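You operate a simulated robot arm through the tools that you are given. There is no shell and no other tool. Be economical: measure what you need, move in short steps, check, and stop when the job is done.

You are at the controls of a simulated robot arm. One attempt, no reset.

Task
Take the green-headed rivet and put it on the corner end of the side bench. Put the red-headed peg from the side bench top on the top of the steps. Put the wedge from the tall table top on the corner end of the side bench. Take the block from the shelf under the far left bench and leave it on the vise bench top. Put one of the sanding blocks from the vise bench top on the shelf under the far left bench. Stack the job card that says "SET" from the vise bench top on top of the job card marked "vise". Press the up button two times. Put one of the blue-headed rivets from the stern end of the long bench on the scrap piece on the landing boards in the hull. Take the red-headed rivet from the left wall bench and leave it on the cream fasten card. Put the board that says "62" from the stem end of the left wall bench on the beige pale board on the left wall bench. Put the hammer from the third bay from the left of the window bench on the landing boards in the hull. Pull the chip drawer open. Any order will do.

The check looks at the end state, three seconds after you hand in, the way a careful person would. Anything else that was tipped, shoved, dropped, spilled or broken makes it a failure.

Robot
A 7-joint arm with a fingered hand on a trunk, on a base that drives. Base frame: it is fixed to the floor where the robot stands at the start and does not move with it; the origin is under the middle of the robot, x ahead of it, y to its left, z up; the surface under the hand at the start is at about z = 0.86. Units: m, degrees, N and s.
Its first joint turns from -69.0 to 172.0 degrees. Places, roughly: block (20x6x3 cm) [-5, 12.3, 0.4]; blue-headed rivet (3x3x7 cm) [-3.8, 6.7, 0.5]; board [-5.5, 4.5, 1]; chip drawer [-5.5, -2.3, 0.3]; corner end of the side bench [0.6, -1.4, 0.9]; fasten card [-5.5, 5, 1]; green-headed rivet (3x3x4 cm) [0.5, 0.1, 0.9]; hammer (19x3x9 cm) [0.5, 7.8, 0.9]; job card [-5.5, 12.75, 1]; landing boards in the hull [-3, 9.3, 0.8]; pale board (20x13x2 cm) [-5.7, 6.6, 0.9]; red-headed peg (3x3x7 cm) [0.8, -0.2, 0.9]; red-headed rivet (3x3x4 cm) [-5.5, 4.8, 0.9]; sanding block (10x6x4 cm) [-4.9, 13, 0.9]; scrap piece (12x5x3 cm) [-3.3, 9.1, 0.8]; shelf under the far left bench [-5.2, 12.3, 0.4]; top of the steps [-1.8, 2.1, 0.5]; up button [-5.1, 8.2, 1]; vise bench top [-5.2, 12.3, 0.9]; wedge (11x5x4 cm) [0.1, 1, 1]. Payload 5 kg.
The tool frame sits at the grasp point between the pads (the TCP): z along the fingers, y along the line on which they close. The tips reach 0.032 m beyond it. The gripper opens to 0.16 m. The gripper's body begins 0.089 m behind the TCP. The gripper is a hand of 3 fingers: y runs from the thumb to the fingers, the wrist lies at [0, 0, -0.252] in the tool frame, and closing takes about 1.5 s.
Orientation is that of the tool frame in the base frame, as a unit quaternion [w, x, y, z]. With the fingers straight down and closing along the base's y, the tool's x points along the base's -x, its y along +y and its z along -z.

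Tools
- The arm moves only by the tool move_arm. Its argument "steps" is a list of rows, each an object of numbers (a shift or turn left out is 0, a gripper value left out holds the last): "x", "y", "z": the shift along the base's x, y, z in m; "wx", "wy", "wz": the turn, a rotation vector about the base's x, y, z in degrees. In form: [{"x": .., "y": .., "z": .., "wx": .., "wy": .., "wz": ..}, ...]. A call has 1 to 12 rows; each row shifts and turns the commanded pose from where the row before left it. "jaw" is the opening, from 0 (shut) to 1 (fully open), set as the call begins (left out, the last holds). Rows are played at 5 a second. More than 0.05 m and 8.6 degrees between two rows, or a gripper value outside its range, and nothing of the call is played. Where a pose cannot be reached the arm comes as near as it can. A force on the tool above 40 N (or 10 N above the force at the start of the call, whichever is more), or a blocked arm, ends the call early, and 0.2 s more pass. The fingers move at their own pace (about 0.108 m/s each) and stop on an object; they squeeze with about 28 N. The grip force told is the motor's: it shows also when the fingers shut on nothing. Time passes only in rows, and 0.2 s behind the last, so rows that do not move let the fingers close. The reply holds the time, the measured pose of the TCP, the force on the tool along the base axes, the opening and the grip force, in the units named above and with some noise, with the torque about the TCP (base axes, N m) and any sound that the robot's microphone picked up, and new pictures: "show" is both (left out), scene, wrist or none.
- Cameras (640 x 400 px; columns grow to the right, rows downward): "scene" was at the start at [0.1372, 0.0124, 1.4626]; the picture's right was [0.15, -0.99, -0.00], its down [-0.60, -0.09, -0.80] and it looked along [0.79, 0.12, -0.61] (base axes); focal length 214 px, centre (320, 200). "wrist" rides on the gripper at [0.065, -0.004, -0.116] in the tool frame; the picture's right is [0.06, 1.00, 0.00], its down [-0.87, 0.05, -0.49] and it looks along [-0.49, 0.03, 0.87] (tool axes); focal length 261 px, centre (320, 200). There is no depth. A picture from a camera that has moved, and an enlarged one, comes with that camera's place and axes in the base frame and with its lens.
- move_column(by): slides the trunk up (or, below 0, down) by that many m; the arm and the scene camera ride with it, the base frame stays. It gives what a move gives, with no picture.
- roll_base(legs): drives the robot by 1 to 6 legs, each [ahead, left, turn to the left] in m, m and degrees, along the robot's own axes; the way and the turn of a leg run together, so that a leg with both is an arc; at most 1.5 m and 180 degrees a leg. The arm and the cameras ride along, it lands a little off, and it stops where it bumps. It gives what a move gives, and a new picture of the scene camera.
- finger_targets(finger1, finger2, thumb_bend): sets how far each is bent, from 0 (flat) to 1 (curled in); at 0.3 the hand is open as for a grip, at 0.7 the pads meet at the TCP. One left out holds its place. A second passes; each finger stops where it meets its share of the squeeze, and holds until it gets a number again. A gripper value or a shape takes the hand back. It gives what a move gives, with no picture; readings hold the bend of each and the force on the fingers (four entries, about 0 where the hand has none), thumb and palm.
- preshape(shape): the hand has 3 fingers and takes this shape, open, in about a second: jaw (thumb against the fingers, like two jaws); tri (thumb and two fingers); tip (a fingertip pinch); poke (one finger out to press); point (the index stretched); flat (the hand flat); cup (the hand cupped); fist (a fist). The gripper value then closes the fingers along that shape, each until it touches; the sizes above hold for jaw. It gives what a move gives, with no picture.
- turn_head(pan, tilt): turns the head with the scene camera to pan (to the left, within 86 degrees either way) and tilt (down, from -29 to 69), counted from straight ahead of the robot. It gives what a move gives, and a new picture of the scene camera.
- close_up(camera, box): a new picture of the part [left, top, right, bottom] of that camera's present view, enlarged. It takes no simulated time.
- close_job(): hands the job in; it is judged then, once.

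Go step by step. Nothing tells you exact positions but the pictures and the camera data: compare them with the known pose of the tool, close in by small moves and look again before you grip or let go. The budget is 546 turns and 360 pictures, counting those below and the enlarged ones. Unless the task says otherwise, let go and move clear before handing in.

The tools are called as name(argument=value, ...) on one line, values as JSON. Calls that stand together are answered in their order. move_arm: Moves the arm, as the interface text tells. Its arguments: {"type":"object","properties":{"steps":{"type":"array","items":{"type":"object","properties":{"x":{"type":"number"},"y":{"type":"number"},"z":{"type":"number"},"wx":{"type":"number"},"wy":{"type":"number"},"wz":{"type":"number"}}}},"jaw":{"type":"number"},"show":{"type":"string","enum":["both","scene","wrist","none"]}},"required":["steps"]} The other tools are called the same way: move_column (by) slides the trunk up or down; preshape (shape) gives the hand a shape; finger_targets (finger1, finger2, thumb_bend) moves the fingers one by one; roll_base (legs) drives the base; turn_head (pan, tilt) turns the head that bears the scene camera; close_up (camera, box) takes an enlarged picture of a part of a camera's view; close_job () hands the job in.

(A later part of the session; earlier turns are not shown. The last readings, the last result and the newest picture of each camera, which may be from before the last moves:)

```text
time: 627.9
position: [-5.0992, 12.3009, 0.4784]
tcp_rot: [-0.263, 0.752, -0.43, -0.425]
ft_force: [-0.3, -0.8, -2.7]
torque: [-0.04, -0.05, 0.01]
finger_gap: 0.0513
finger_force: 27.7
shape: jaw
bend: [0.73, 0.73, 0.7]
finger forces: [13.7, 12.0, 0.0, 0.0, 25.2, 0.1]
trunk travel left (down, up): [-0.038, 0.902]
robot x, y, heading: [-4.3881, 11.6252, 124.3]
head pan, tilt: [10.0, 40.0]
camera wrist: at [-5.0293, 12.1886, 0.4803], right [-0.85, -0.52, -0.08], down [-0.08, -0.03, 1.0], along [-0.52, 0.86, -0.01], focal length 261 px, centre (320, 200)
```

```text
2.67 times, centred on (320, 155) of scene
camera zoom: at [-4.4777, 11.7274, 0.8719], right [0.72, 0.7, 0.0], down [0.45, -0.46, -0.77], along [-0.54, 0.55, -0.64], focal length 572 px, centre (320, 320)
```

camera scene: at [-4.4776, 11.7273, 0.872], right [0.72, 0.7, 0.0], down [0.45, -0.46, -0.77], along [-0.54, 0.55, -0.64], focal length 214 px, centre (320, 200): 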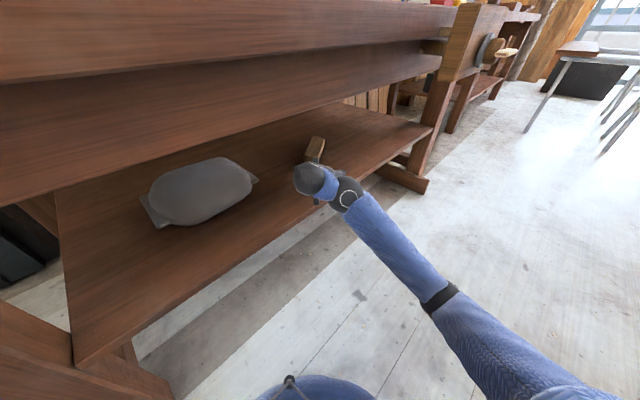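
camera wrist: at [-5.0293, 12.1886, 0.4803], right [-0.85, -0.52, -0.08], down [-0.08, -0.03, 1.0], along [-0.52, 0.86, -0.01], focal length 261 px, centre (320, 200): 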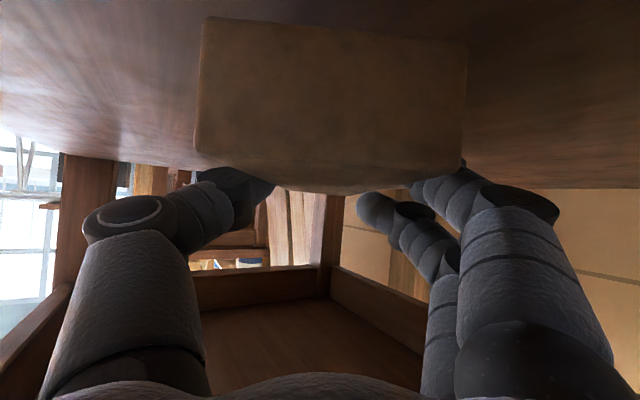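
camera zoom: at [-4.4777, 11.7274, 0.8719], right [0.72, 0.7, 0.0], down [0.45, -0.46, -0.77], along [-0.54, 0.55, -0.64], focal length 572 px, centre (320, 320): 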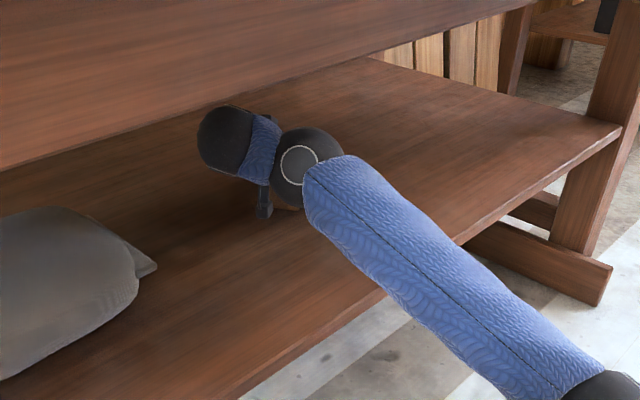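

Lifted cleanly. I draw it straight out of the shelf by driving the base towards +x.

roll_base(legs=[[-0.14, -0.206, 0], [-0.14, -0.2, 0]])

move_arm(steps=[{}], show="wrist")

```text
time: 631.1
position: [-4.5931, 12.3315, 0.4782]
tcp_rot: [-0.276, 0.739, -0.452, -0.416]
ft_force: [-0.6, -0.4, -3.4]
torque: [0.02, -0.05, -0.05]
finger_gap: 0.0513
finger_force: 28.2
shape: jaw
bend: [0.73, 0.73, 0.7]
finger forces: [13.9, 12.1, 0.1, 0.0, 25.5, 0.0]
trunk travel left (down, up): [-0.038, 0.902]
robot x, y, heading: [-3.9265, 11.6167, 121.1]
head pan, tilt: [10.0, 40.0]
camera scene: at [-4.0091, 11.7208, 0.8719], right [0.76, 0.65, 0.0], down [0.42, -0.49, -0.76], along [-0.5, 0.58, -0.64], focal length 214 px, centre (320, 200)
```

scene: 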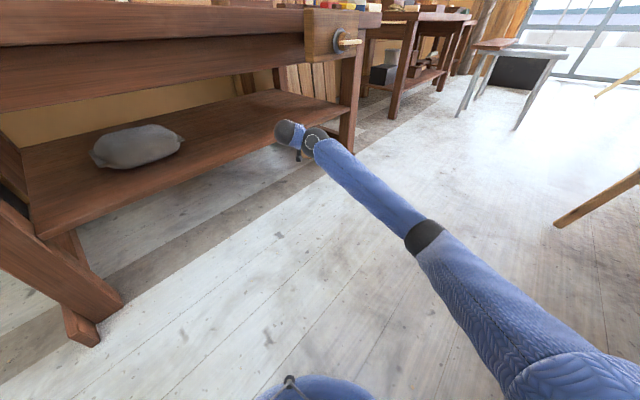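

```text
time: 631.5
position: [-4.5942, 12.33, 0.4782]
tcp_rot: [-0.276, 0.739, -0.452, -0.417]
ft_force: [-0.6, -0.7, -2.1]
torque: [-0.02, -0.04, 0.01]
finger_gap: 0.0509
finger_force: 27.6
shape: jaw
bend: [0.73, 0.73, 0.7]
finger forces: [13.9, 12.2, 0.0, 0.0, 25.5, 0.0]
trunk travel left (down, up): [-0.038, 0.902]
robot x, y, heading: [-3.9301, 11.6119, 121.0]
head pan, tilt: [10.0, 40.0]
camera wrist: at [-4.5314, 12.2138, 0.4802], right [-0.88, -0.46, -0.09], down [-0.08, -0.03, 1.0], along [-0.47, 0.89, -0.01], focal length 261 px, centre (320, 200)
```

wrist: 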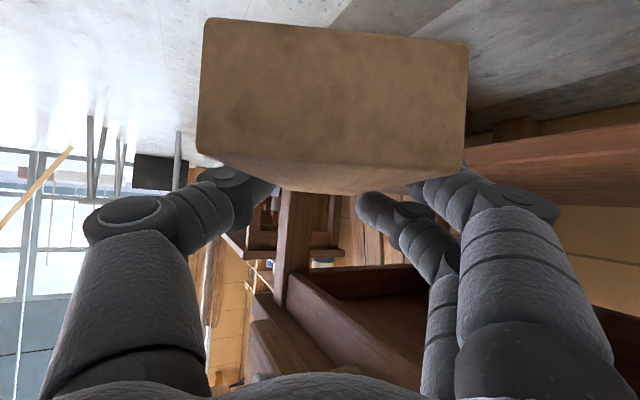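

The block is out. I step away from the vise, raise the trunk, and bring it over the free front area of the bench top.

roll_base(legs=[[-0.171, 0.103, 0]])

move_column(by=0.4)

move_column(by=0.18)

turn_head(pan=25, tilt=40)

```text
time: 632.3
position: [-4.5995, 12.3152, 0.4789]
tcp_rot: [-0.275, 0.74, -0.45, -0.417]
ft_force: [0.3, 0.0, -2.5]
torque: [-0.07, -0.01, 0.01]
finger_gap: 0.0512
finger_force: 27.7
shape: jaw
bend: [0.73, 0.73, 0.7]
finger forces: [14.0, 12.0, 0.0, 0.0, 25.5, 0.0]
trunk travel left (down, up): [-0.038, 0.902]
robot x, y, heading: [-3.9296, 11.6047, 121.2]
head pan, tilt: [10.0, 40.0]
stopped in leg 1: the robot was blocked; the commanded pose is now the measured one
camera scene: at [-4.0108, 11.7089, 0.8719], right [0.75, 0.66, 0.0], down [0.42, -0.48, -0.77], along [-0.5, 0.58, -0.64], focal length 214 px, centre (320, 200)
```

scene: 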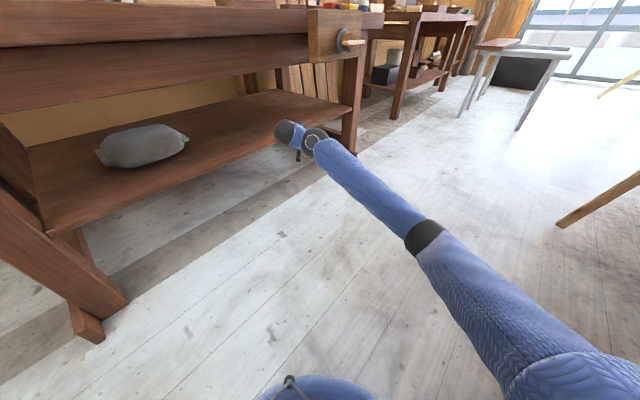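

```text
time: 636.1
position: [-4.601, 12.3157, 0.8795]
tcp_rot: [-0.275, 0.74, -0.45, -0.417]
ft_force: [0.0, 0.2, -2.1]
torque: [-0.05, -0.02, 0.01]
finger_gap: 0.0511
finger_force: 27.8
shape: jaw
bend: [0.73, 0.73, 0.7]
finger forces: [13.9, 12.0, 0.0, 0.0, 25.5, 0.0]
trunk travel left (down, up): [-0.438, 0.502]
robot x, y, heading: [-3.9277, 11.6036, 121.1]
head pan, tilt: [10.0, 40.0]
```

```text
time: 638.1
position: [-4.6012, 12.3153, 1.06]
tcp_rot: [-0.275, 0.74, -0.45, -0.417]
ft_force: [0.2, 0.1, -2.4]
torque: [-0.02, -0.05, 0.02]
finger_gap: 0.0512
finger_force: 27.7
shape: jaw
bend: [0.73, 0.73, 0.7]
finger forces: [13.9, 12.1, 0.0, 0.1, 25.5, 0.1]
trunk travel left (down, up): [-0.618, 0.322]
robot x, y, heading: [-3.9291, 11.6005, 121.3]
head pan, tilt: [10.0, 40.0]
```

```text
time: 638.9
position: [-4.6004, 12.3167, 1.0581]
tcp_rot: [-0.275, 0.74, -0.45, -0.418]
ft_force: [0.5, -0.3, -2.2]
torque: [-0.04, -0.03, 0.0]
finger_gap: 0.0509
finger_force: 27.2
shape: jaw
bend: [0.73, 0.73, 0.7]
finger forces: [14.0, 12.2, 0.0, 0.0, 25.6, 0.0]
trunk travel left (down, up): [-0.618, 0.322]
robot x, y, heading: [-3.9282, 11.601, 121.0]
head pan, tilt: [25.0, 40.0]
camera scene: at [-4.0259, 11.6925, 1.4519], right [0.56, 0.83, 0.0], down [0.53, -0.36, -0.77], along [-0.64, 0.43, -0.64], focal length 214 px, centre (320, 200)
```

scene: 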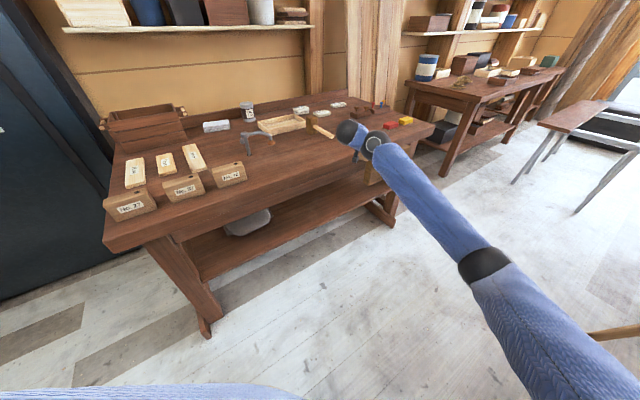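

The base touched something behind on that leg, so I move forward-left away from it now, bringing the block over the bench, and then check behind.

roll_base(legs=[[0.0, 0.35, 0]])

move_arm(steps=[{}], show="wrist")

turn_head(pan=-86, tilt=25)

```text
time: 641.1
position: [-4.9004, 12.1335, 1.06]
tcp_rot: [-0.275, 0.741, -0.449, -0.418]
ft_force: [-0.5, -0.1, -2.8]
torque: [-0.04, -0.03, -0.03]
finger_gap: 0.0511
finger_force: 27.5
shape: jaw
bend: [0.73, 0.73, 0.7]
finger forces: [13.9, 12.1, 0.1, 0.0, 25.4, 0.0]
trunk travel left (down, up): [-0.618, 0.322]
robot x, y, heading: [-4.2278, 11.4185, 121.0]
head pan, tilt: [25.0, 40.0]
camera scene: at [-4.3253, 11.5105, 1.4519], right [0.56, 0.83, 0.0], down [0.54, -0.36, -0.77], along [-0.64, 0.43, -0.64], focal length 214 px, centre (320, 200)
```

scene: 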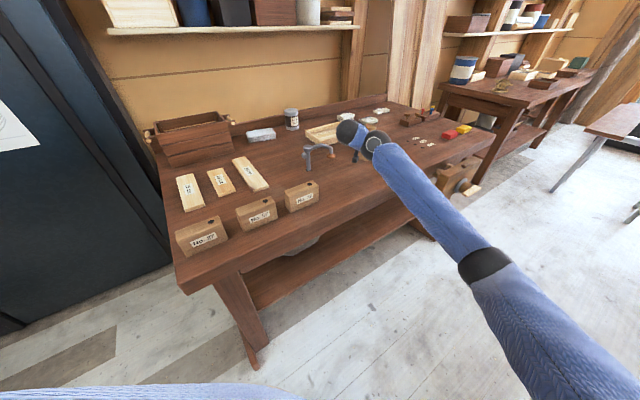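

```text
time: 641.5
position: [-4.9002, 12.1325, 1.0597]
tcp_rot: [-0.275, 0.74, -0.45, -0.418]
ft_force: [0.1, -0.4, -2.6]
torque: [-0.03, -0.06, -0.02]
finger_gap: 0.0512
finger_force: 28.1
shape: jaw
bend: [0.73, 0.73, 0.7]
finger forces: [13.8, 12.1, 0.0, 0.1, 25.5, 0.0]
trunk travel left (down, up): [-0.618, 0.322]
robot x, y, heading: [-4.2285, 11.4178, 121.2]
head pan, tilt: [25.0, 40.0]
camera wrist: at [-4.8363, 12.0169, 1.0603], right [-0.88, -0.47, -0.09], down [-0.08, -0.03, 1.0], along [-0.47, 0.88, -0.01], focal length 261 px, centre (320, 200)
```

wrist: 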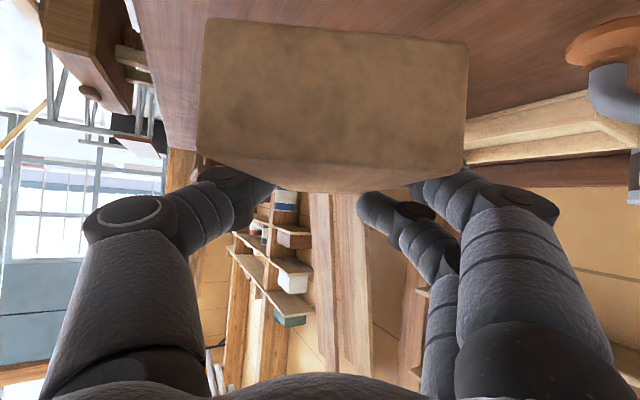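

```text
time: 643.4
position: [-4.8998, 12.1333, 1.0594]
tcp_rot: [-0.274, 0.74, -0.449, -0.418]
ft_force: [-0.5, 0.2, -2.5]
torque: [-0.01, -0.05, -0.01]
finger_gap: 0.0509
finger_force: 28.1
shape: jaw
bend: [0.73, 0.73, 0.7]
finger forces: [14.0, 12.1, 0.0, 0.0, 25.5, 0.1]
trunk travel left (down, up): [-0.618, 0.322]
robot x, y, heading: [-4.2274, 11.4189, 121.4]
head pan, tilt: [-85.9, 25.0]
camera scene: at [-4.1785, 11.5173, 1.4753], right [0.58, -0.82, 0.0], down [-0.34, -0.25, -0.91], along [0.74, 0.52, -0.42], focal length 214 px, centre (320, 200)
```

scene: 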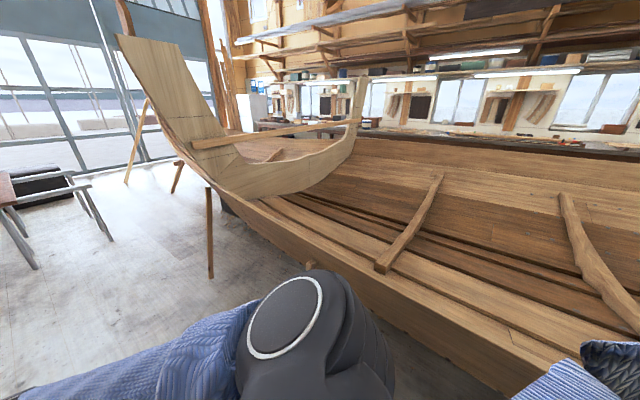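

The props look undisturbed. Now I lower the block onto the bench top.

move_arm(steps=[{"z": -0.045}, {"z": -0.04}, {"z": -0.01}, {}], show="none")

move_arm(steps=[{"z": -0.008}, {}], show="none")

move_arm(steps=[{"z": -0.008}, {}], show="none")

move_arm(steps=[{"z": -0.006}, {}], show="wrist")

```text
time: 644.4
position: [-4.9006, 12.1319, 0.9633]
tcp_rot: [-0.275, 0.74, -0.45, -0.418]
ft_force: [0.4, 0.0, -1.3]
torque: [-0.06, 0.02, -0.04]
finger_gap: 0.051
finger_force: 27.8
shape: jaw
bend: [0.73, 0.73, 0.7]
finger forces: [13.9, 12.1, 0.0, 0.0, 25.3, 0.0]
trunk travel left (down, up): [-0.618, 0.322]
robot x, y, heading: [-4.2294, 11.4196, 121.3]
head pan, tilt: [-85.9, 25.0]
```

```text
time: 645.0
position: [-4.8992, 12.1336, 0.955]
tcp_rot: [-0.274, 0.74, -0.448, -0.42]
ft_force: [0.5, -0.7, -2.2]
torque: [-0.03, 0.0, -0.02]
finger_gap: 0.0508
finger_force: 27.7
shape: jaw
bend: [0.73, 0.73, 0.7]
finger forces: [13.8, 12.1, 0.0, 0.0, 25.3, 0.0]
trunk travel left (down, up): [-0.618, 0.322]
robot x, y, heading: [-4.2273, 11.417, 121.4]
head pan, tilt: [-85.9, 25.0]
```

```text
time: 645.6
position: [-4.9, 12.1325, 0.9493]
tcp_rot: [-0.275, 0.74, -0.449, -0.419]
ft_force: [-0.2, 0.0, -3.0]
torque: [-0.06, -0.02, 0.0]
finger_gap: 0.0506
finger_force: 28.2
shape: jaw
bend: [0.73, 0.73, 0.7]
finger forces: [13.9, 11.9, 0.0, 0.1, 25.3, 0.0]
trunk travel left (down, up): [-0.618, 0.322]
robot x, y, heading: [-4.2297, 11.42, 121.3]
head pan, tilt: [-85.9, 25.0]
```

```text
time: 646.2
position: [-4.9002, 12.1332, 0.9421]
tcp_rot: [-0.274, 0.74, -0.449, -0.419]
ft_force: [-0.7, -0.2, -1.8]
torque: [-0.05, 0.0, 0.03]
finger_gap: 0.0508
finger_force: 27.6
shape: jaw
bend: [0.73, 0.73, 0.7]
finger forces: [13.9, 12.0, 0.0, 0.0, 25.4, 0.0]
trunk travel left (down, up): [-0.618, 0.322]
robot x, y, heading: [-4.2304, 11.4212, 121.4]
head pan, tilt: [-85.9, 25.0]
camera wrist: at [-4.8368, 12.0168, 0.9435], right [-0.88, -0.47, -0.08], down [-0.08, -0.03, 1.0], along [-0.47, 0.88, -0.01], focal length 261 px, centre (320, 200)
```

wrist: 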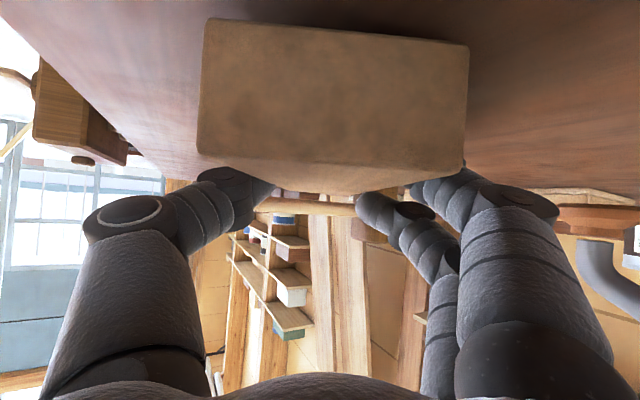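

move_arm(steps=[{"z": -0.004}, {}], show="none")

move_arm(steps=[{"z": -0.004}, {}], show="none")

move_arm(steps=[{"z": -0.004}, {}], show="none")

```text
time: 646.8
position: [-4.9006, 12.1326, 0.9387]
tcp_rot: [-0.275, 0.74, -0.449, -0.419]
ft_force: [-0.5, -0.3, -2.1]
torque: [-0.07, -0.03, 0.0]
finger_gap: 0.0509
finger_force: 29.0
shape: jaw
bend: [0.73, 0.73, 0.7]
finger forces: [13.9, 11.9, 0.1, 0.0, 25.3, 0.0]
trunk travel left (down, up): [-0.618, 0.322]
robot x, y, heading: [-4.2312, 11.4172, 121.2]
head pan, tilt: [-85.9, 25.0]
```

```text
time: 647.4
position: [-4.9001, 12.1326, 0.9379]
tcp_rot: [-0.275, 0.739, -0.45, -0.42]
ft_force: [-3.3, 3.9, 13.8]
torque: [0.08, 0.68, -0.01]
finger_gap: 0.0512
finger_force: 28.0
shape: jaw
bend: [0.73, 0.73, 0.7]
finger forces: [14.7, 16.0, 0.0, 0.0, 25.5, 0.1]
trunk travel left (down, up): [-0.618, 0.322]
robot x, y, heading: [-4.228, 11.421, 121.3]
head pan, tilt: [-85.9, 25.0]
```

```text
time: 648.1
position: [-4.9003, 12.1322, 0.937]
tcp_rot: [-0.273, 0.738, -0.45, -0.422]
ft_force: [2.7, -1.6, 14.7]
torque: [0.08, 0.45, 0.04]
finger_gap: 0.0512
finger_force: 28.0
shape: jaw
bend: [0.73, 0.73, 0.7]
finger forces: [14.0, 17.2, 0.0, 0.0, 28.4, 0.0]
trunk travel left (down, up): [-0.618, 0.322]
robot x, y, heading: [-4.2288, 11.4208, 121.3]
head pan, tilt: [-85.9, 25.0]
stopped in row 2: the force on the tool passed its limit at 41 N (the readings are from after the stop); the commanded pose is now the measured one
```

Seated on the bench. I release, rise, and back off.

move_arm(steps=[{}, {}, {}, {"z": 0.02}, {"z": 0.04}, {"z": 0.04}, {"x": 0.02, "y": -0.02, "z": 0.03}, {}], jaw=0.65, show="wrist")

turn_head(pan=25, tilt=40)

```text
time: 650.0
position: [-4.8799, 12.115, 1.061]
tcp_rot: [-0.274, 0.739, -0.45, -0.42]
ft_force: [0.3, 0.7, 0.0]
torque: [0.01, -0.01, -0.01]
finger_gap: 0.1038
finger_force: 0.1
shape: jaw
bend: [0.7, 0.7, 0.67]
finger forces: [0.1, 0.0, 0.1, 0.0, 0.1, 0.0]
trunk travel left (down, up): [-0.618, 0.322]
robot x, y, heading: [-4.2278, 11.4205, 121.1]
head pan, tilt: [-85.9, 25.0]
camera wrist: at [-4.8151, 11.999, 1.063], right [-0.88, -0.47, -0.08], down [-0.08, -0.03, 1.0], along [-0.47, 0.88, -0.01], focal length 261 px, centre (320, 200)
```

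wrist: 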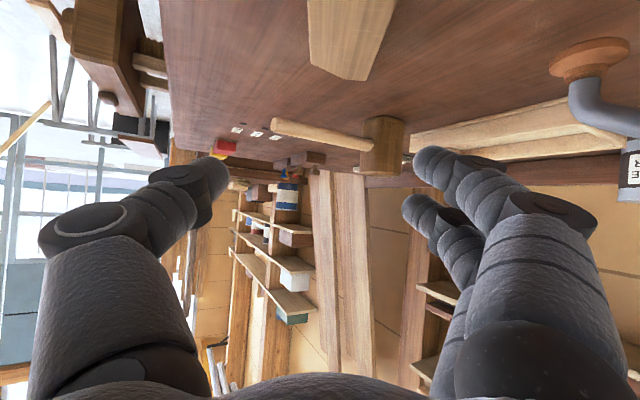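

```text
time: 651.8
position: [-4.8795, 12.1139, 1.0625]
tcp_rot: [-0.274, 0.739, -0.45, -0.42]
ft_force: [0.4, 0.4, 0.0]
torque: [0.0, 0.01, 0.02]
finger_gap: 0.1038
finger_force: 0.0
shape: jaw
bend: [0.7, 0.7, 0.67]
finger forces: [0.1, 0.0, 0.0, 0.1, 0.0, 0.1]
trunk travel left (down, up): [-0.618, 0.322]
robot x, y, heading: [-4.2297, 11.4211, 121.3]
head pan, tilt: [25.0, 40.0]
camera scene: at [-4.3242, 11.5111, 1.452], right [0.56, 0.83, 0.0], down [0.53, -0.36, -0.77], along [-0.64, 0.43, -0.64], focal length 214 px, centre (320, 200)
```

scene: 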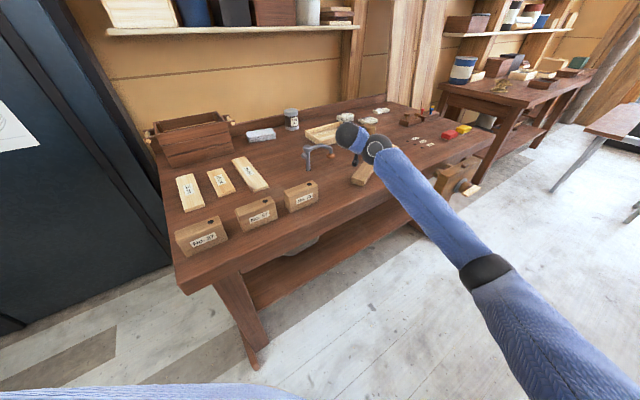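

The block lies on the bench top. Now a sanding block: I drive along to face the red one.

roll_base(legs=[[0.996, -0.633, 0], [0, 0, 39]])

move_arm(steps=[{}], show="wrist")

```text
time: 659.6
position: [-5.1249, 12.7202, 1.0621]
tcp_rot: [-0.119, 0.847, -0.178, -0.487]
ft_force: [0.8, -0.8, 0.5]
torque: [0.0, -0.04, 0.01]
finger_gap: 0.1034
finger_force: 0.0
shape: jaw
bend: [0.7, 0.7, 0.67]
finger forces: [0.0, 0.0, 0.0, 0.1, 0.0, 0.0]
trunk travel left (down, up): [-0.618, 0.322]
robot x, y, heading: [-4.1867, 12.5869, 160.3]
head pan, tilt: [25.0, 40.0]
camera scene: at [-4.3145, 12.5979, 1.4519], right [-0.09, 1.0, 0.0], down [0.64, 0.06, -0.77], along [-0.76, -0.07, -0.64], focal length 214 px, centre (320, 200)
```

scene: 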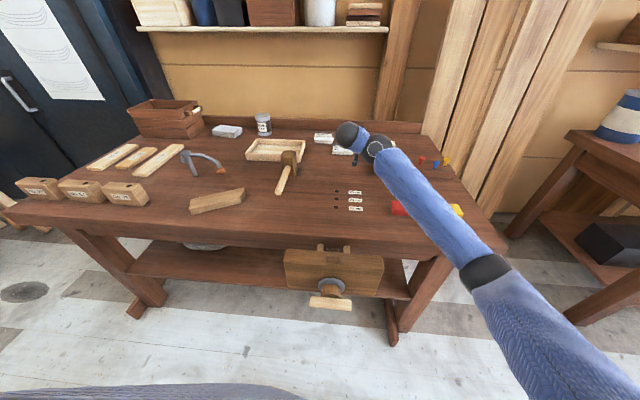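

```text
time: 660.0
position: [-5.1264, 12.7192, 1.063]
tcp_rot: [-0.118, 0.846, -0.178, -0.488]
ft_force: [0.1, -0.9, 0.0]
torque: [0.01, -0.01, -0.02]
finger_gap: 0.1037
finger_force: 0.1
shape: jaw
bend: [0.7, 0.7, 0.67]
finger forces: [0.1, 0.0, 0.0, 0.1, 0.0, 0.1]
trunk travel left (down, up): [-0.618, 0.322]
robot x, y, heading: [-4.1844, 12.5915, 160.3]
head pan, tilt: [25.0, 40.0]
camera wrist: at [-5.0022, 12.6686, 1.0632], right [-0.39, -0.92, -0.08], down [-0.04, -0.07, 1.0], along [-0.92, 0.39, -0.01], focal length 261 px, centre (320, 200)
```

wrist: 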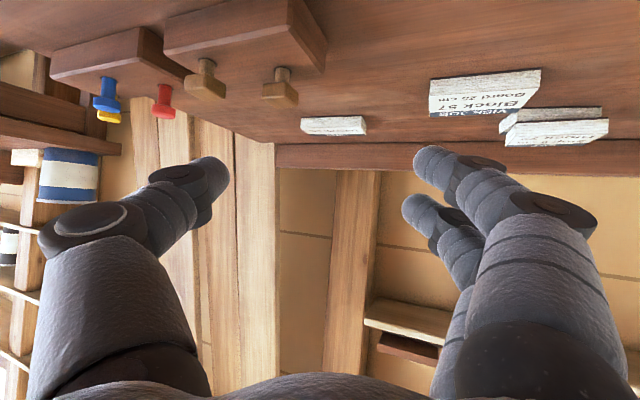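

I turn and shift so I can grip the red block across its 6 cm side, pointing along +y.

roll_base(legs=[[0, 0, -35], [-0.26, 0.48, 0]])

move_arm(steps=[{"wz": -7, "x": 0.045, "y": -0.01}, {"wz": -7, "x": 0.045, "y": -0.01}, {"wz": -7, "x": 0.045, "y": -0.02}, {"wz": -6, "x": 0.04, "y": -0.02}, {}], show="wrist")

```text
time: 664.9
position: [-5.1225, 12.7601, 1.0621]
tcp_rot: [-0.265, 0.749, -0.433, -0.426]
ft_force: [0.2, 0.4, 0.5]
torque: [0.01, -0.03, -0.02]
finger_gap: 0.1038
finger_force: 0.0
shape: jaw
bend: [0.7, 0.7, 0.67]
finger forces: [0.0, 0.0, 0.0, 0.0, 0.0, 0.0]
trunk travel left (down, up): [-0.618, 0.322]
robot x, y, heading: [-4.4406, 12.096, 123.8]
head pan, tilt: [25.0, 40.0]
camera scene: at [-4.5427, 12.1808, 1.452], right [0.52, 0.86, 0.0], down [0.55, -0.33, -0.77], along [-0.66, 0.4, -0.64], focal length 214 px, centre (320, 200)
```

scene: 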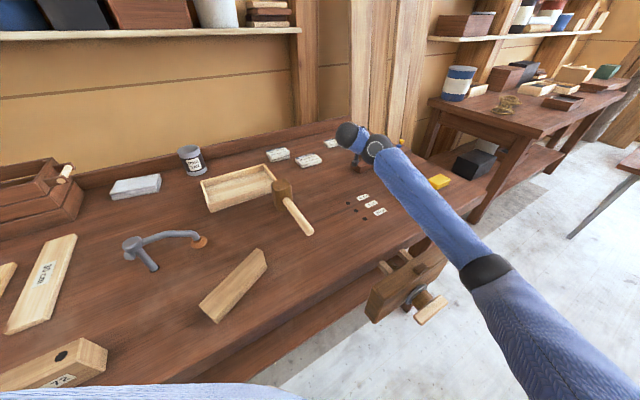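

```text
time: 666.1
position: [-5.0222, 12.741, 1.0613]
tcp_rot: [-0.32, 0.683, -0.531, -0.386]
ft_force: [0.2, -0.3, -0.9]
torque: [-0.02, 0.03, -0.03]
finger_gap: 0.1039
finger_force: 0.1
shape: jaw
bend: [0.7, 0.7, 0.67]
finger forces: [0.1, 0.0, 0.0, 0.1, 0.1, 0.1]
out of reach, approached as far as the arm can: row 3, 4
trunk travel left (down, up): [-0.618, 0.322]
robot x, y, heading: [-4.4399, 12.0933, 123.7]
head pan, tilt: [25.0, 40.0]
camera wrist: at [-4.9862, 12.6138, 1.0618], right [-0.96, -0.26, -0.08], down [-0.08, -0.01, 1.0], along [-0.26, 0.96, -0.01], focal length 261 px, centre (320, 200)
```

wrist: 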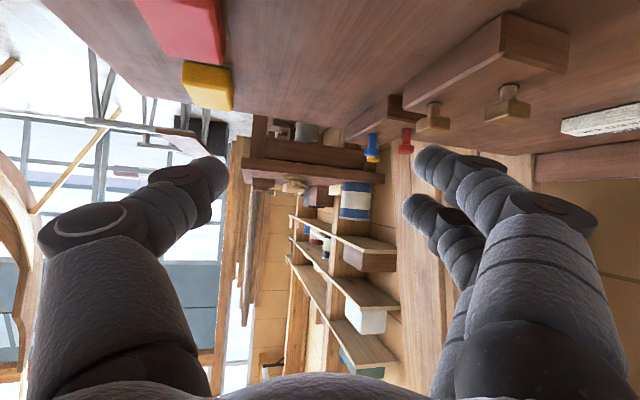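

roll_base(legs=[[-0.069, -0.103, 0]])

move_arm(steps=[{"wz": -6}, {"wz": -6}, {"z": -0.04}, {"z": -0.04}, {}], show="wrist")

```text
time: 667.4
position: [-4.8936, 12.74, 1.0618]
tcp_rot: [-0.319, 0.684, -0.53, -0.388]
ft_force: [1.1, 0.6, 0.6]
torque: [-0.02, 0.02, 0.07]
finger_gap: 0.1039
finger_force: 0.0
shape: jaw
bend: [0.7, 0.7, 0.67]
finger forces: [0.1, 0.0, 0.0, 0.0, 0.0, 0.0]
trunk travel left (down, up): [-0.618, 0.322]
robot x, y, heading: [-4.3157, 12.0941, 123.9]
head pan, tilt: [25.0, 40.0]
camera scene: at [-4.4139, 12.1811, 1.4521], right [0.52, 0.86, 0.0], down [0.55, -0.33, -0.77], along [-0.66, 0.4, -0.64], focal length 214 px, centre (320, 200)
```

scene: 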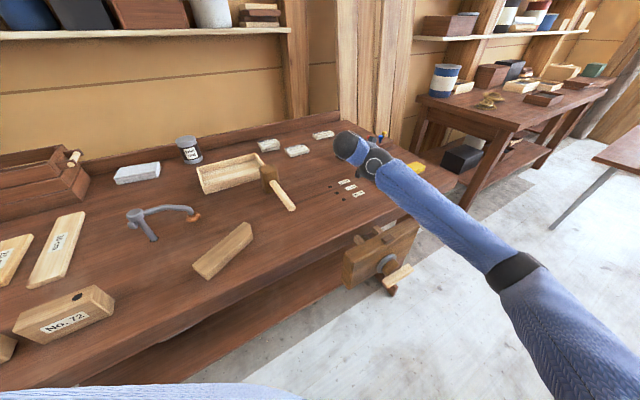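

```text
time: 668.6
position: [-4.8943, 12.7379, 0.9805]
tcp_rot: [-0.32, 0.684, -0.53, -0.387]
ft_force: [0.2, 0.5, -0.7]
torque: [0.03, -0.03, 0.04]
finger_gap: 0.1037
finger_force: 0.1
shape: jaw
bend: [0.7, 0.7, 0.67]
finger forces: [0.0, 0.0, 0.1, 0.1, 0.0, 0.1]
out of reach, approached as far as the arm can: row 1, 2
trunk travel left (down, up): [-0.618, 0.322]
robot x, y, heading: [-4.3156, 12.0971, 123.8]
head pan, tilt: [25.0, 40.0]
camera wrist: at [-4.8587, 12.6111, 0.9809], right [-0.96, -0.26, -0.08], down [-0.08, -0.01, 1.0], along [-0.26, 0.96, -0.01], focal length 261 px, centre (320, 200)
```

wrist: 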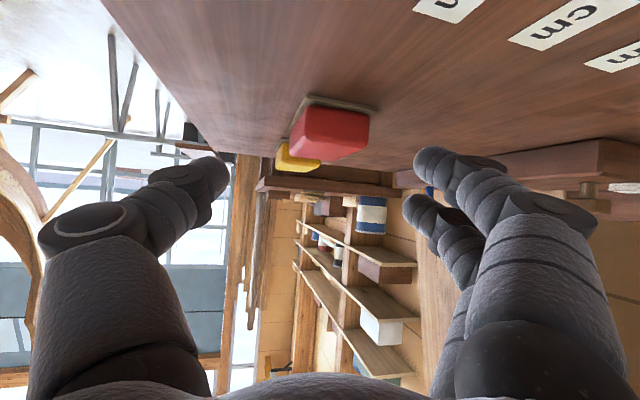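

move_arm(steps=[{"x": -0.012, "y": -0.003, "z": -0.025}, {"z": -0.014}, {"x": -0.0075, "y": 0.0278}, {"x": -0.0075, "y": 0.0278}, {"x": -0.0075, "y": 0.0278}, {"x": -0.0075, "y": 0.0278}, {}], show="none")

move_arm(steps=[{}, {}, {}, {}, {}], jaw=0, show="wrist")

```text
time: 670.2
position: [-4.9386, 12.8487, 0.9413]
tcp_rot: [-0.32, 0.684, -0.53, -0.387]
ft_force: [0.8, 0.0, -1.1]
torque: [-0.01, 0.02, -0.05]
finger_gap: 0.1036
finger_force: 0.0
shape: jaw
bend: [0.7, 0.7, 0.67]
finger forces: [0.0, 0.1, 0.0, 0.0, 0.1, 0.1]
trunk travel left (down, up): [-0.618, 0.322]
robot x, y, heading: [-4.3169, 12.0967, 123.8]
head pan, tilt: [25.0, 40.0]
```

```text
time: 671.4
position: [-4.9376, 12.8489, 0.9426]
tcp_rot: [-0.319, 0.684, -0.53, -0.387]
ft_force: [0.1, 0.7, 2.3]
torque: [0.07, 0.12, 0.0]
finger_gap: 0.0472
finger_force: 28.4
shape: jaw
bend: [0.73, 0.73, 0.7]
finger forces: [12.9, 12.4, 0.0, 0.0, 24.7, 0.0]
trunk travel left (down, up): [-0.618, 0.322]
robot x, y, heading: [-4.3154, 12.0956, 123.9]
head pan, tilt: [25.0, 40.0]
camera wrist: at [-4.9012, 12.7211, 0.9426], right [-0.96, -0.26, -0.08], down [-0.08, -0.01, 1.0], along [-0.26, 0.96, -0.01], focal length 261 px, centre (320, 200)
```

wrist: 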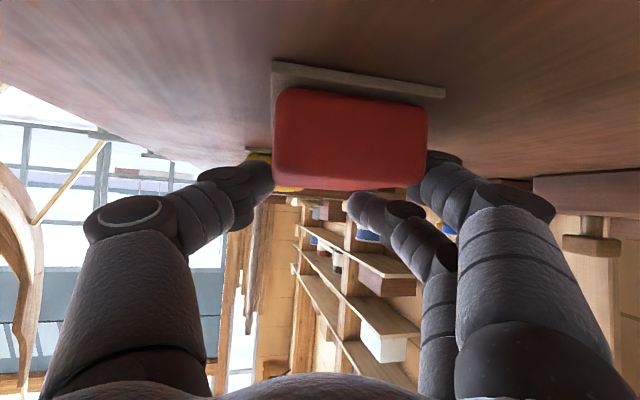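

Well gripped. I lift it and move in front of the shelf's free side.

move_arm(steps=[{"z": 0.03}, {"z": 0.045}, {"z": 0.045}, {}], show="none")

roll_base(legs=[[-0.648, 0.104, 0]])

```text
time: 672.4
position: [-4.9381, 12.8493, 1.0615]
tcp_rot: [-0.319, 0.684, -0.53, -0.387]
ft_force: [-0.2, 0.1, -1.2]
torque: [-0.03, 0.0, 0.01]
finger_gap: 0.047
finger_force: 27.9
shape: jaw
bend: [0.73, 0.73, 0.7]
finger forces: [13.1, 12.2, 0.0, 0.0, 24.6, 0.0]
trunk travel left (down, up): [-0.618, 0.322]
robot x, y, heading: [-4.317, 12.0968, 123.8]
head pan, tilt: [25.0, 40.0]
```

```text
time: 676.0
position: [-4.6687, 12.2507, 1.0639]
tcp_rot: [-0.317, 0.686, -0.527, -0.388]
ft_force: [0.6, 0.2, -1.0]
torque: [0.05, 0.01, -0.01]
finger_gap: 0.0472
finger_force: 28.5
shape: jaw
bend: [0.73, 0.73, 0.7]
finger forces: [13.1, 12.2, 0.0, 0.0, 24.6, 0.1]
trunk travel left (down, up): [-0.618, 0.322]
robot x, y, heading: [-4.039, 11.5007, 124.3]
head pan, tilt: [25.0, 40.0]
camera scene: at [-4.1402, 11.5875, 1.452], right [0.51, 0.86, 0.0], down [0.55, -0.33, -0.77], along [-0.66, 0.39, -0.64], focal length 214 px, centre (320, 200)
```

scene: 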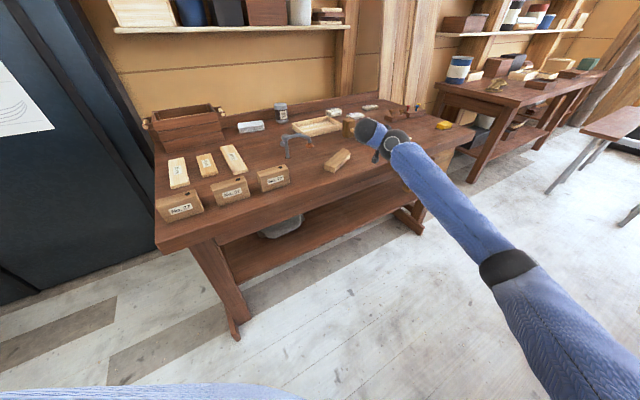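

move_column(by=-0.4)

move_column(by=-0.192)

roll_base(legs=[[0.07, 0.104, 0]])

move_arm(steps=[{}], show="wrist")

```text
time: 679.9
position: [-4.6693, 12.2493, 0.6631]
tcp_rot: [-0.318, 0.686, -0.526, -0.389]
ft_force: [0.6, -0.2, -0.4]
torque: [-0.02, 0.03, 0.03]
finger_gap: 0.0469
finger_force: 28.0
shape: jaw
bend: [0.73, 0.73, 0.7]
finger forces: [13.1, 12.2, 0.0, 0.1, 24.6, 0.0]
trunk travel left (down, up): [-0.218, 0.722]
robot x, y, heading: [-4.0401, 11.5033, 124.5]
head pan, tilt: [25.0, 40.0]
```

```text
time: 682.0
position: [-4.6691, 12.2513, 0.4708]
tcp_rot: [-0.318, 0.686, -0.527, -0.388]
ft_force: [0.3, 0.7, -1.0]
torque: [-0.02, 0.0, 0.02]
finger_gap: 0.047
finger_force: 28.0
shape: jaw
bend: [0.73, 0.73, 0.7]
finger forces: [13.1, 12.4, 0.0, 0.0, 24.6, 0.0]
trunk travel left (down, up): [-0.026, 0.914]
robot x, y, heading: [-4.0384, 11.5032, 123.9]
head pan, tilt: [25.0, 40.0]
```

```text
time: 683.2
position: [-4.7977, 12.2473, 0.4715]
tcp_rot: [-0.318, 0.686, -0.527, -0.388]
ft_force: [0.8, 0.0, -1.1]
torque: [-0.01, 0.0, 0.01]
finger_gap: 0.0471
finger_force: 27.5
shape: jaw
bend: [0.73, 0.73, 0.7]
finger forces: [13.1, 12.4, 0.0, 0.0, 24.5, 0.0]
trunk travel left (down, up): [-0.026, 0.914]
robot x, y, heading: [-4.1663, 11.4994, 124.6]
head pan, tilt: [25.0, 40.0]
camera scene: at [-4.2677, 11.5862, 0.8599], right [0.51, 0.86, 0.0], down [0.55, -0.33, -0.77], along [-0.66, 0.39, -0.64], focal length 214 px, centre (320, 200)
```

scene: 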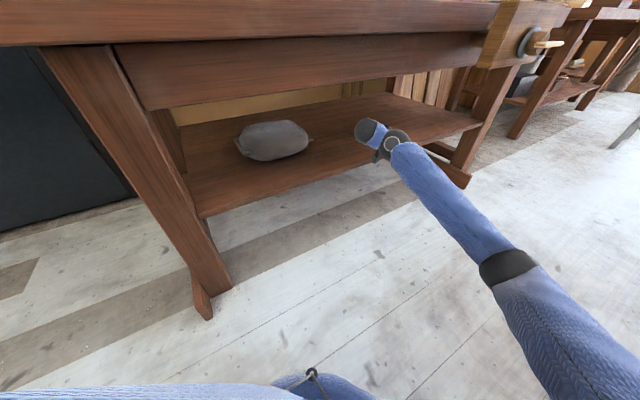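

```text
time: 683.6
position: [-4.7973, 12.2478, 0.47]
tcp_rot: [-0.317, 0.687, -0.525, -0.389]
ft_force: [-0.4, 0.1, -1.5]
torque: [-0.02, 0.01, 0.01]
finger_gap: 0.0473
finger_force: 28.1
shape: jaw
bend: [0.73, 0.73, 0.7]
finger forces: [13.1, 12.4, 0.1, 0.0, 24.5, 0.0]
trunk travel left (down, up): [-0.026, 0.914]
robot x, y, heading: [-4.1659, 11.4999, 124.4]
head pan, tilt: [25.0, 40.0]
camera wrist: at [-4.7607, 12.1206, 0.471], right [-0.96, -0.28, -0.08], down [-0.08, -0.02, 1.0], along [-0.28, 0.96, -0.01], focal length 261 px, centre (320, 200)
```

wrist: 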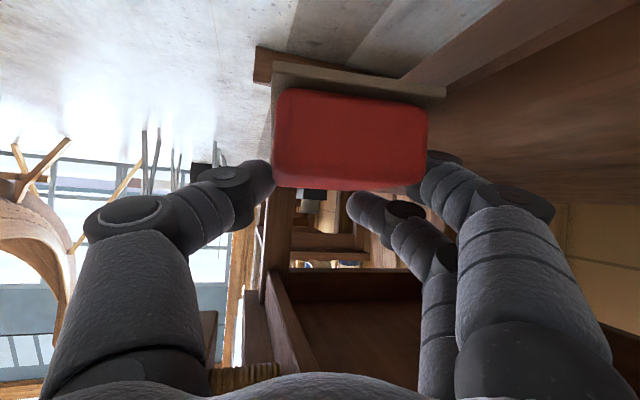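

roll_base(legs=[[0.076, 0.111, 0]])

move_arm(steps=[{"z": -0.005}, {}], show="none")

move_arm(steps=[{"z": -0.004}, {}], show="wrist")

```text
time: 684.9
position: [-4.9329, 12.2476, 0.4711]
tcp_rot: [-0.317, 0.687, -0.526, -0.389]
ft_force: [-0.4, -1.2, -2.0]
torque: [0.01, -0.04, -0.01]
finger_gap: 0.0468
finger_force: 27.9
shape: jaw
bend: [0.73, 0.73, 0.7]
finger forces: [13.2, 12.2, 0.0, 0.1, 24.6, 0.1]
trunk travel left (down, up): [-0.026, 0.914]
robot x, y, heading: [-4.3043, 11.502, 124.5]
head pan, tilt: [25.0, 40.0]
camera scene: at [-4.4025, 11.5867, 0.8599], right [0.51, 0.86, 0.0], down [0.55, -0.33, -0.77], along [-0.66, 0.39, -0.64], focal length 214 px, centre (320, 200)
```

scene: 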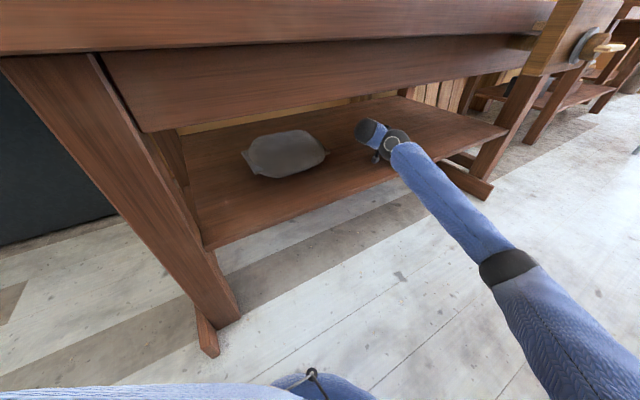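

```text
time: 685.5
position: [-4.9325, 12.2475, 0.4656]
tcp_rot: [-0.318, 0.687, -0.526, -0.389]
ft_force: [0.4, 0.3, -0.5]
torque: [0.03, -0.03, -0.02]
finger_gap: 0.0469
finger_force: 27.9
shape: jaw
bend: [0.73, 0.73, 0.7]
finger forces: [13.0, 12.2, 0.0, 0.0, 24.6, 0.0]
trunk travel left (down, up): [-0.026, 0.914]
robot x, y, heading: [-4.3013, 11.502, 124.4]
head pan, tilt: [25.0, 40.0]
```

```text
time: 686.1
position: [-4.9325, 12.2479, 0.4625]
tcp_rot: [-0.317, 0.687, -0.526, -0.388]
ft_force: [-0.1, 0.1, 0.0]
torque: [0.01, 0.01, -0.02]
finger_gap: 0.0471
finger_force: 28.3
shape: jaw
bend: [0.73, 0.73, 0.7]
finger forces: [13.2, 12.5, 0.0, 0.0, 24.6, 0.0]
trunk travel left (down, up): [-0.026, 0.914]
robot x, y, heading: [-4.305, 11.4998, 124.4]
head pan, tilt: [25.0, 40.0]
camera wrist: at [-4.8948, 12.1209, 0.4628], right [-0.96, -0.27, -0.08], down [-0.08, -0.02, 1.0], along [-0.27, 0.96, -0.01], focal length 261 px, centre (320, 200)
```

wrist: 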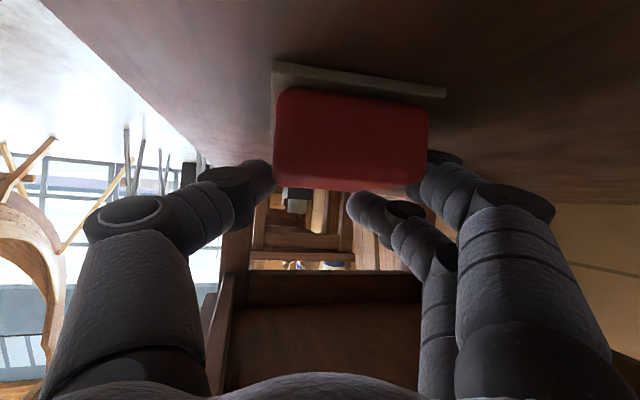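

move_arm(steps=[{"z": -0.004}, {}], show="none")

move_arm(steps=[{"z": -0.003}, {}], show="none")

move_arm(steps=[{"z": -0.003}, {}], show="none")

```text
time: 686.7
position: [-4.9329, 12.2473, 0.4611]
tcp_rot: [-0.317, 0.686, -0.527, -0.39]
ft_force: [1.7, 1.4, 17.2]
torque: [0.32, 0.6, -0.1]
finger_gap: 0.0471
finger_force: 28.1
shape: jaw
bend: [0.73, 0.73, 0.7]
finger forces: [13.2, 18.9, 0.1, 0.1, 27.0, 0.0]
trunk travel left (down, up): [-0.026, 0.914]
robot x, y, heading: [-4.3005, 11.5007, 124.5]
head pan, tilt: [25.0, 40.0]
```

```text
time: 687.5
position: [-4.9318, 12.2486, 0.4612]
tcp_rot: [-0.317, 0.684, -0.527, -0.392]
ft_force: [2.1, 0.1, 18.1]
torque: [0.3, 0.48, -0.09]
finger_gap: 0.0472
finger_force: 28.0
shape: jaw
bend: [0.73, 0.73, 0.7]
finger forces: [13.5, 20.3, 0.0, 0.0, 28.6, 0.0]
trunk travel left (down, up): [-0.026, 0.914]
robot x, y, heading: [-4.3049, 11.5038, 124.6]
head pan, tilt: [25.0, 40.0]
stopped in row 2: the force on the tool passed its limit at 41 N (the readings are from after the stop); the commanded pose is now the measured one
```

```text
time: 688.2
position: [-4.9327, 12.248, 0.4608]
tcp_rot: [-0.316, 0.684, -0.527, -0.393]
ft_force: [3.0, -2.5, 18.5]
torque: [0.3, 0.39, -0.11]
finger_gap: 0.0474
finger_force: 28.3
shape: jaw
bend: [0.74, 0.73, 0.7]
finger forces: [13.4, 19.8, 0.1, 0.0, 29.6, 0.0]
trunk travel left (down, up): [-0.026, 0.914]
robot x, y, heading: [-4.3043, 11.5021, 124.5]
head pan, tilt: [25.0, 40.0]
stopped in row 2: the force on the tool passed its limit at 41 N (the readings are from after the stop); the commanded pose is now the measured one
```

Seated on the shelf. I release, back off along the hand's axis, then slide out.

move_arm(steps=[{"z": 0.002}, {}, {}, {"x": 0.008, "y": -0.028}, {"x": 0.008, "y": -0.028}, {"x": 0.009, "y": -0.03}, {"x": 0.008, "y": -0.028}, {}], jaw=0.6, show="wrist")

```text
time: 690.0
position: [-4.9002, 12.1341, 0.4571]
tcp_rot: [-0.316, 0.686, -0.526, -0.392]
ft_force: [-0.2, -0.3, 0.5]
torque: [-0.01, 0.02, -0.01]
finger_gap: 0.0956
finger_force: 0.0
shape: jaw
bend: [0.71, 0.71, 0.7]
finger forces: [0.0, 0.0, 0.0, 0.0, 0.1, 0.1]
trunk travel left (down, up): [-0.026, 0.914]
robot x, y, heading: [-4.2989, 11.5036, 124.4]
head pan, tilt: [25.0, 40.0]
camera wrist: at [-4.8626, 12.0083, 0.4564], right [-0.96, -0.27, -0.07], down [-0.07, -0.02, 1.0], along [-0.28, 0.96, 0.0], focal length 261 px, centre (320, 200)
```

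wrist: 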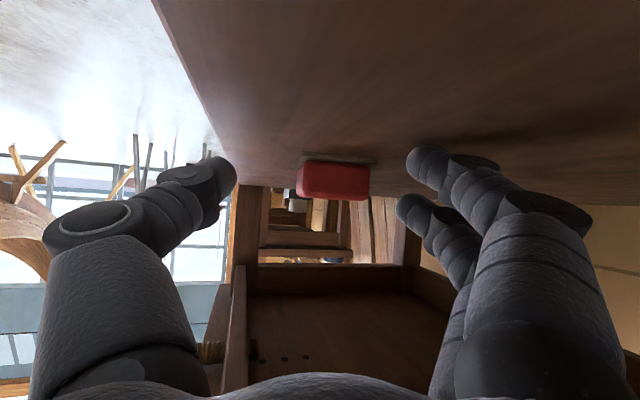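

The red sanding block rests on the shelf. I slide out, raise the trunk and reset the hand for the hammer.

roll_base(legs=[[-0.158, -0.231, 0]])

move_column(by=0.4)

move_column(by=0.2)

move_arm(steps=[{"wx": -4.47, "wy": -6.0, "z": 0.02}, {"wx": -4.47, "wy": -6.0, "z": 0.02}, {"wx": -4.47, "wy": -6.0, "z": 0.02}, {"wx": -4.47, "wy": -6.0, "z": 0.02}, {"wx": -4.47, "wy": -6.0, "z": 0.02}, {"wx": -4.47, "wy": -6.0, "z": 0.02}, {"wx": -4.47, "wy": -6.0, "z": 0.02}, {"wx": -4.47, "wy": -6.0, "z": 0.02}, {}], show="none")

```text
time: 691.9
position: [-4.6232, 12.1333, 0.4576]
tcp_rot: [-0.315, 0.687, -0.525, -0.392]
ft_force: [0.5, -0.5, -0.1]
torque: [-0.01, 0.02, 0.0]
finger_gap: 0.096
finger_force: 0.1
shape: jaw
bend: [0.71, 0.71, 0.7]
finger forces: [0.1, 0.1, 0.0, 0.0, 0.0, 0.1]
trunk travel left (down, up): [-0.026, 0.914]
robot x, y, heading: [-4.0239, 11.5057, 124.7]
head pan, tilt: [25.0, 40.0]
camera scene: at [-4.1223, 11.5872, 0.86], right [0.51, 0.86, 0.0], down [0.55, -0.33, -0.77], along [-0.66, 0.39, -0.64], focal length 214 px, centre (320, 200)
```

scene: 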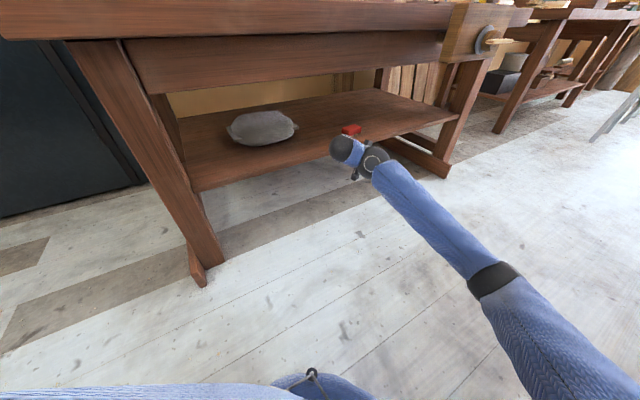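

```text
time: 695.8
position: [-4.6221, 12.134, 0.8569]
tcp_rot: [-0.315, 0.687, -0.525, -0.392]
ft_force: [-0.5, 0.0, 0.8]
torque: [0.0, -0.02, -0.01]
finger_gap: 0.0958
finger_force: 0.1
shape: jaw
bend: [0.71, 0.71, 0.7]
finger forces: [0.1, 0.0, 0.1, 0.0, 0.0, 0.0]
trunk travel left (down, up): [-0.426, 0.514]
robot x, y, heading: [-4.0228, 11.5034, 124.7]
head pan, tilt: [25.0, 40.0]
```

```text
time: 697.9
position: [-4.6231, 12.1329, 1.056]
tcp_rot: [-0.315, 0.687, -0.526, -0.391]
ft_force: [-0.2, -0.3, 0.4]
torque: [-0.01, 0.03, 0.03]
finger_gap: 0.096
finger_force: 0.1
shape: jaw
bend: [0.71, 0.71, 0.7]
finger forces: [0.0, 0.0, 0.1, 0.0, 0.0, 0.1]
trunk travel left (down, up): [-0.626, 0.314]
robot x, y, heading: [-4.0221, 11.5012, 124.5]
head pan, tilt: [25.0, 40.0]
```

```text
time: 699.9
position: [-4.5968, 12.1735, 1.0613]
tcp_rot: [-0.315, 0.715, -0.522, -0.342]
ft_force: [-0.1, 0.3, 0.3]
torque: [0.0, -0.01, 0.01]
finger_gap: 0.0961
finger_force: 0.1
shape: jaw
bend: [0.71, 0.71, 0.7]
finger forces: [0.0, 0.0, 0.0, 0.0, 0.1, 0.1]
out of reach, approached as far as the arm can: row 1, 2, 3, 4, 5, 6, 7, 8
trunk travel left (down, up): [-0.626, 0.314]
robot x, y, heading: [-4.0183, 11.5038, 124.6]
head pan, tilt: [25.0, 40.0]
```

move_arm(steps=[{"wz": 7, "x": -0.015, "y": 0.02}, {"wz": 7, "x": -0.015, "y": 0.02}, {"wz": 6, "x": -0.01, "y": 0.02}, {"wx": -6.2, "wy": -4.2, "z": 0.01}, {"wx": -6.2, "wy": -4.2, "z": 0.01}, {"wx": -6.2, "wy": -4.2, "z": 0.01}, {"wx": -6.2, "wy": -4.2, "z": 0.01}, {"wx": -6.2, "wy": -4.2, "z": 0.01}, {"wx": -6.2, "wy": -4.2, "z": 0.01}, {"wx": -4.0, "wy": -2.7}, {}], show="none")

```text
time: 702.3
position: [-4.6745, 12.2506, 1.071]
tcp_rot: [-0.114, 0.884, -0.427, -0.152]
ft_force: [0.8, -0.4, -0.5]
torque: [0.02, 0.01, -0.03]
finger_gap: 0.0961
finger_force: 0.0
shape: jaw
bend: [0.71, 0.71, 0.7]
finger forces: [0.1, 0.1, 0.0, 0.0, 0.1, 0.0]
out of reach, approached as far as the arm can: row 7, 8, 9, 10
trunk travel left (down, up): [-0.626, 0.314]
robot x, y, heading: [-4.0221, 11.5001, 124.6]
head pan, tilt: [25.0, 40.0]
```

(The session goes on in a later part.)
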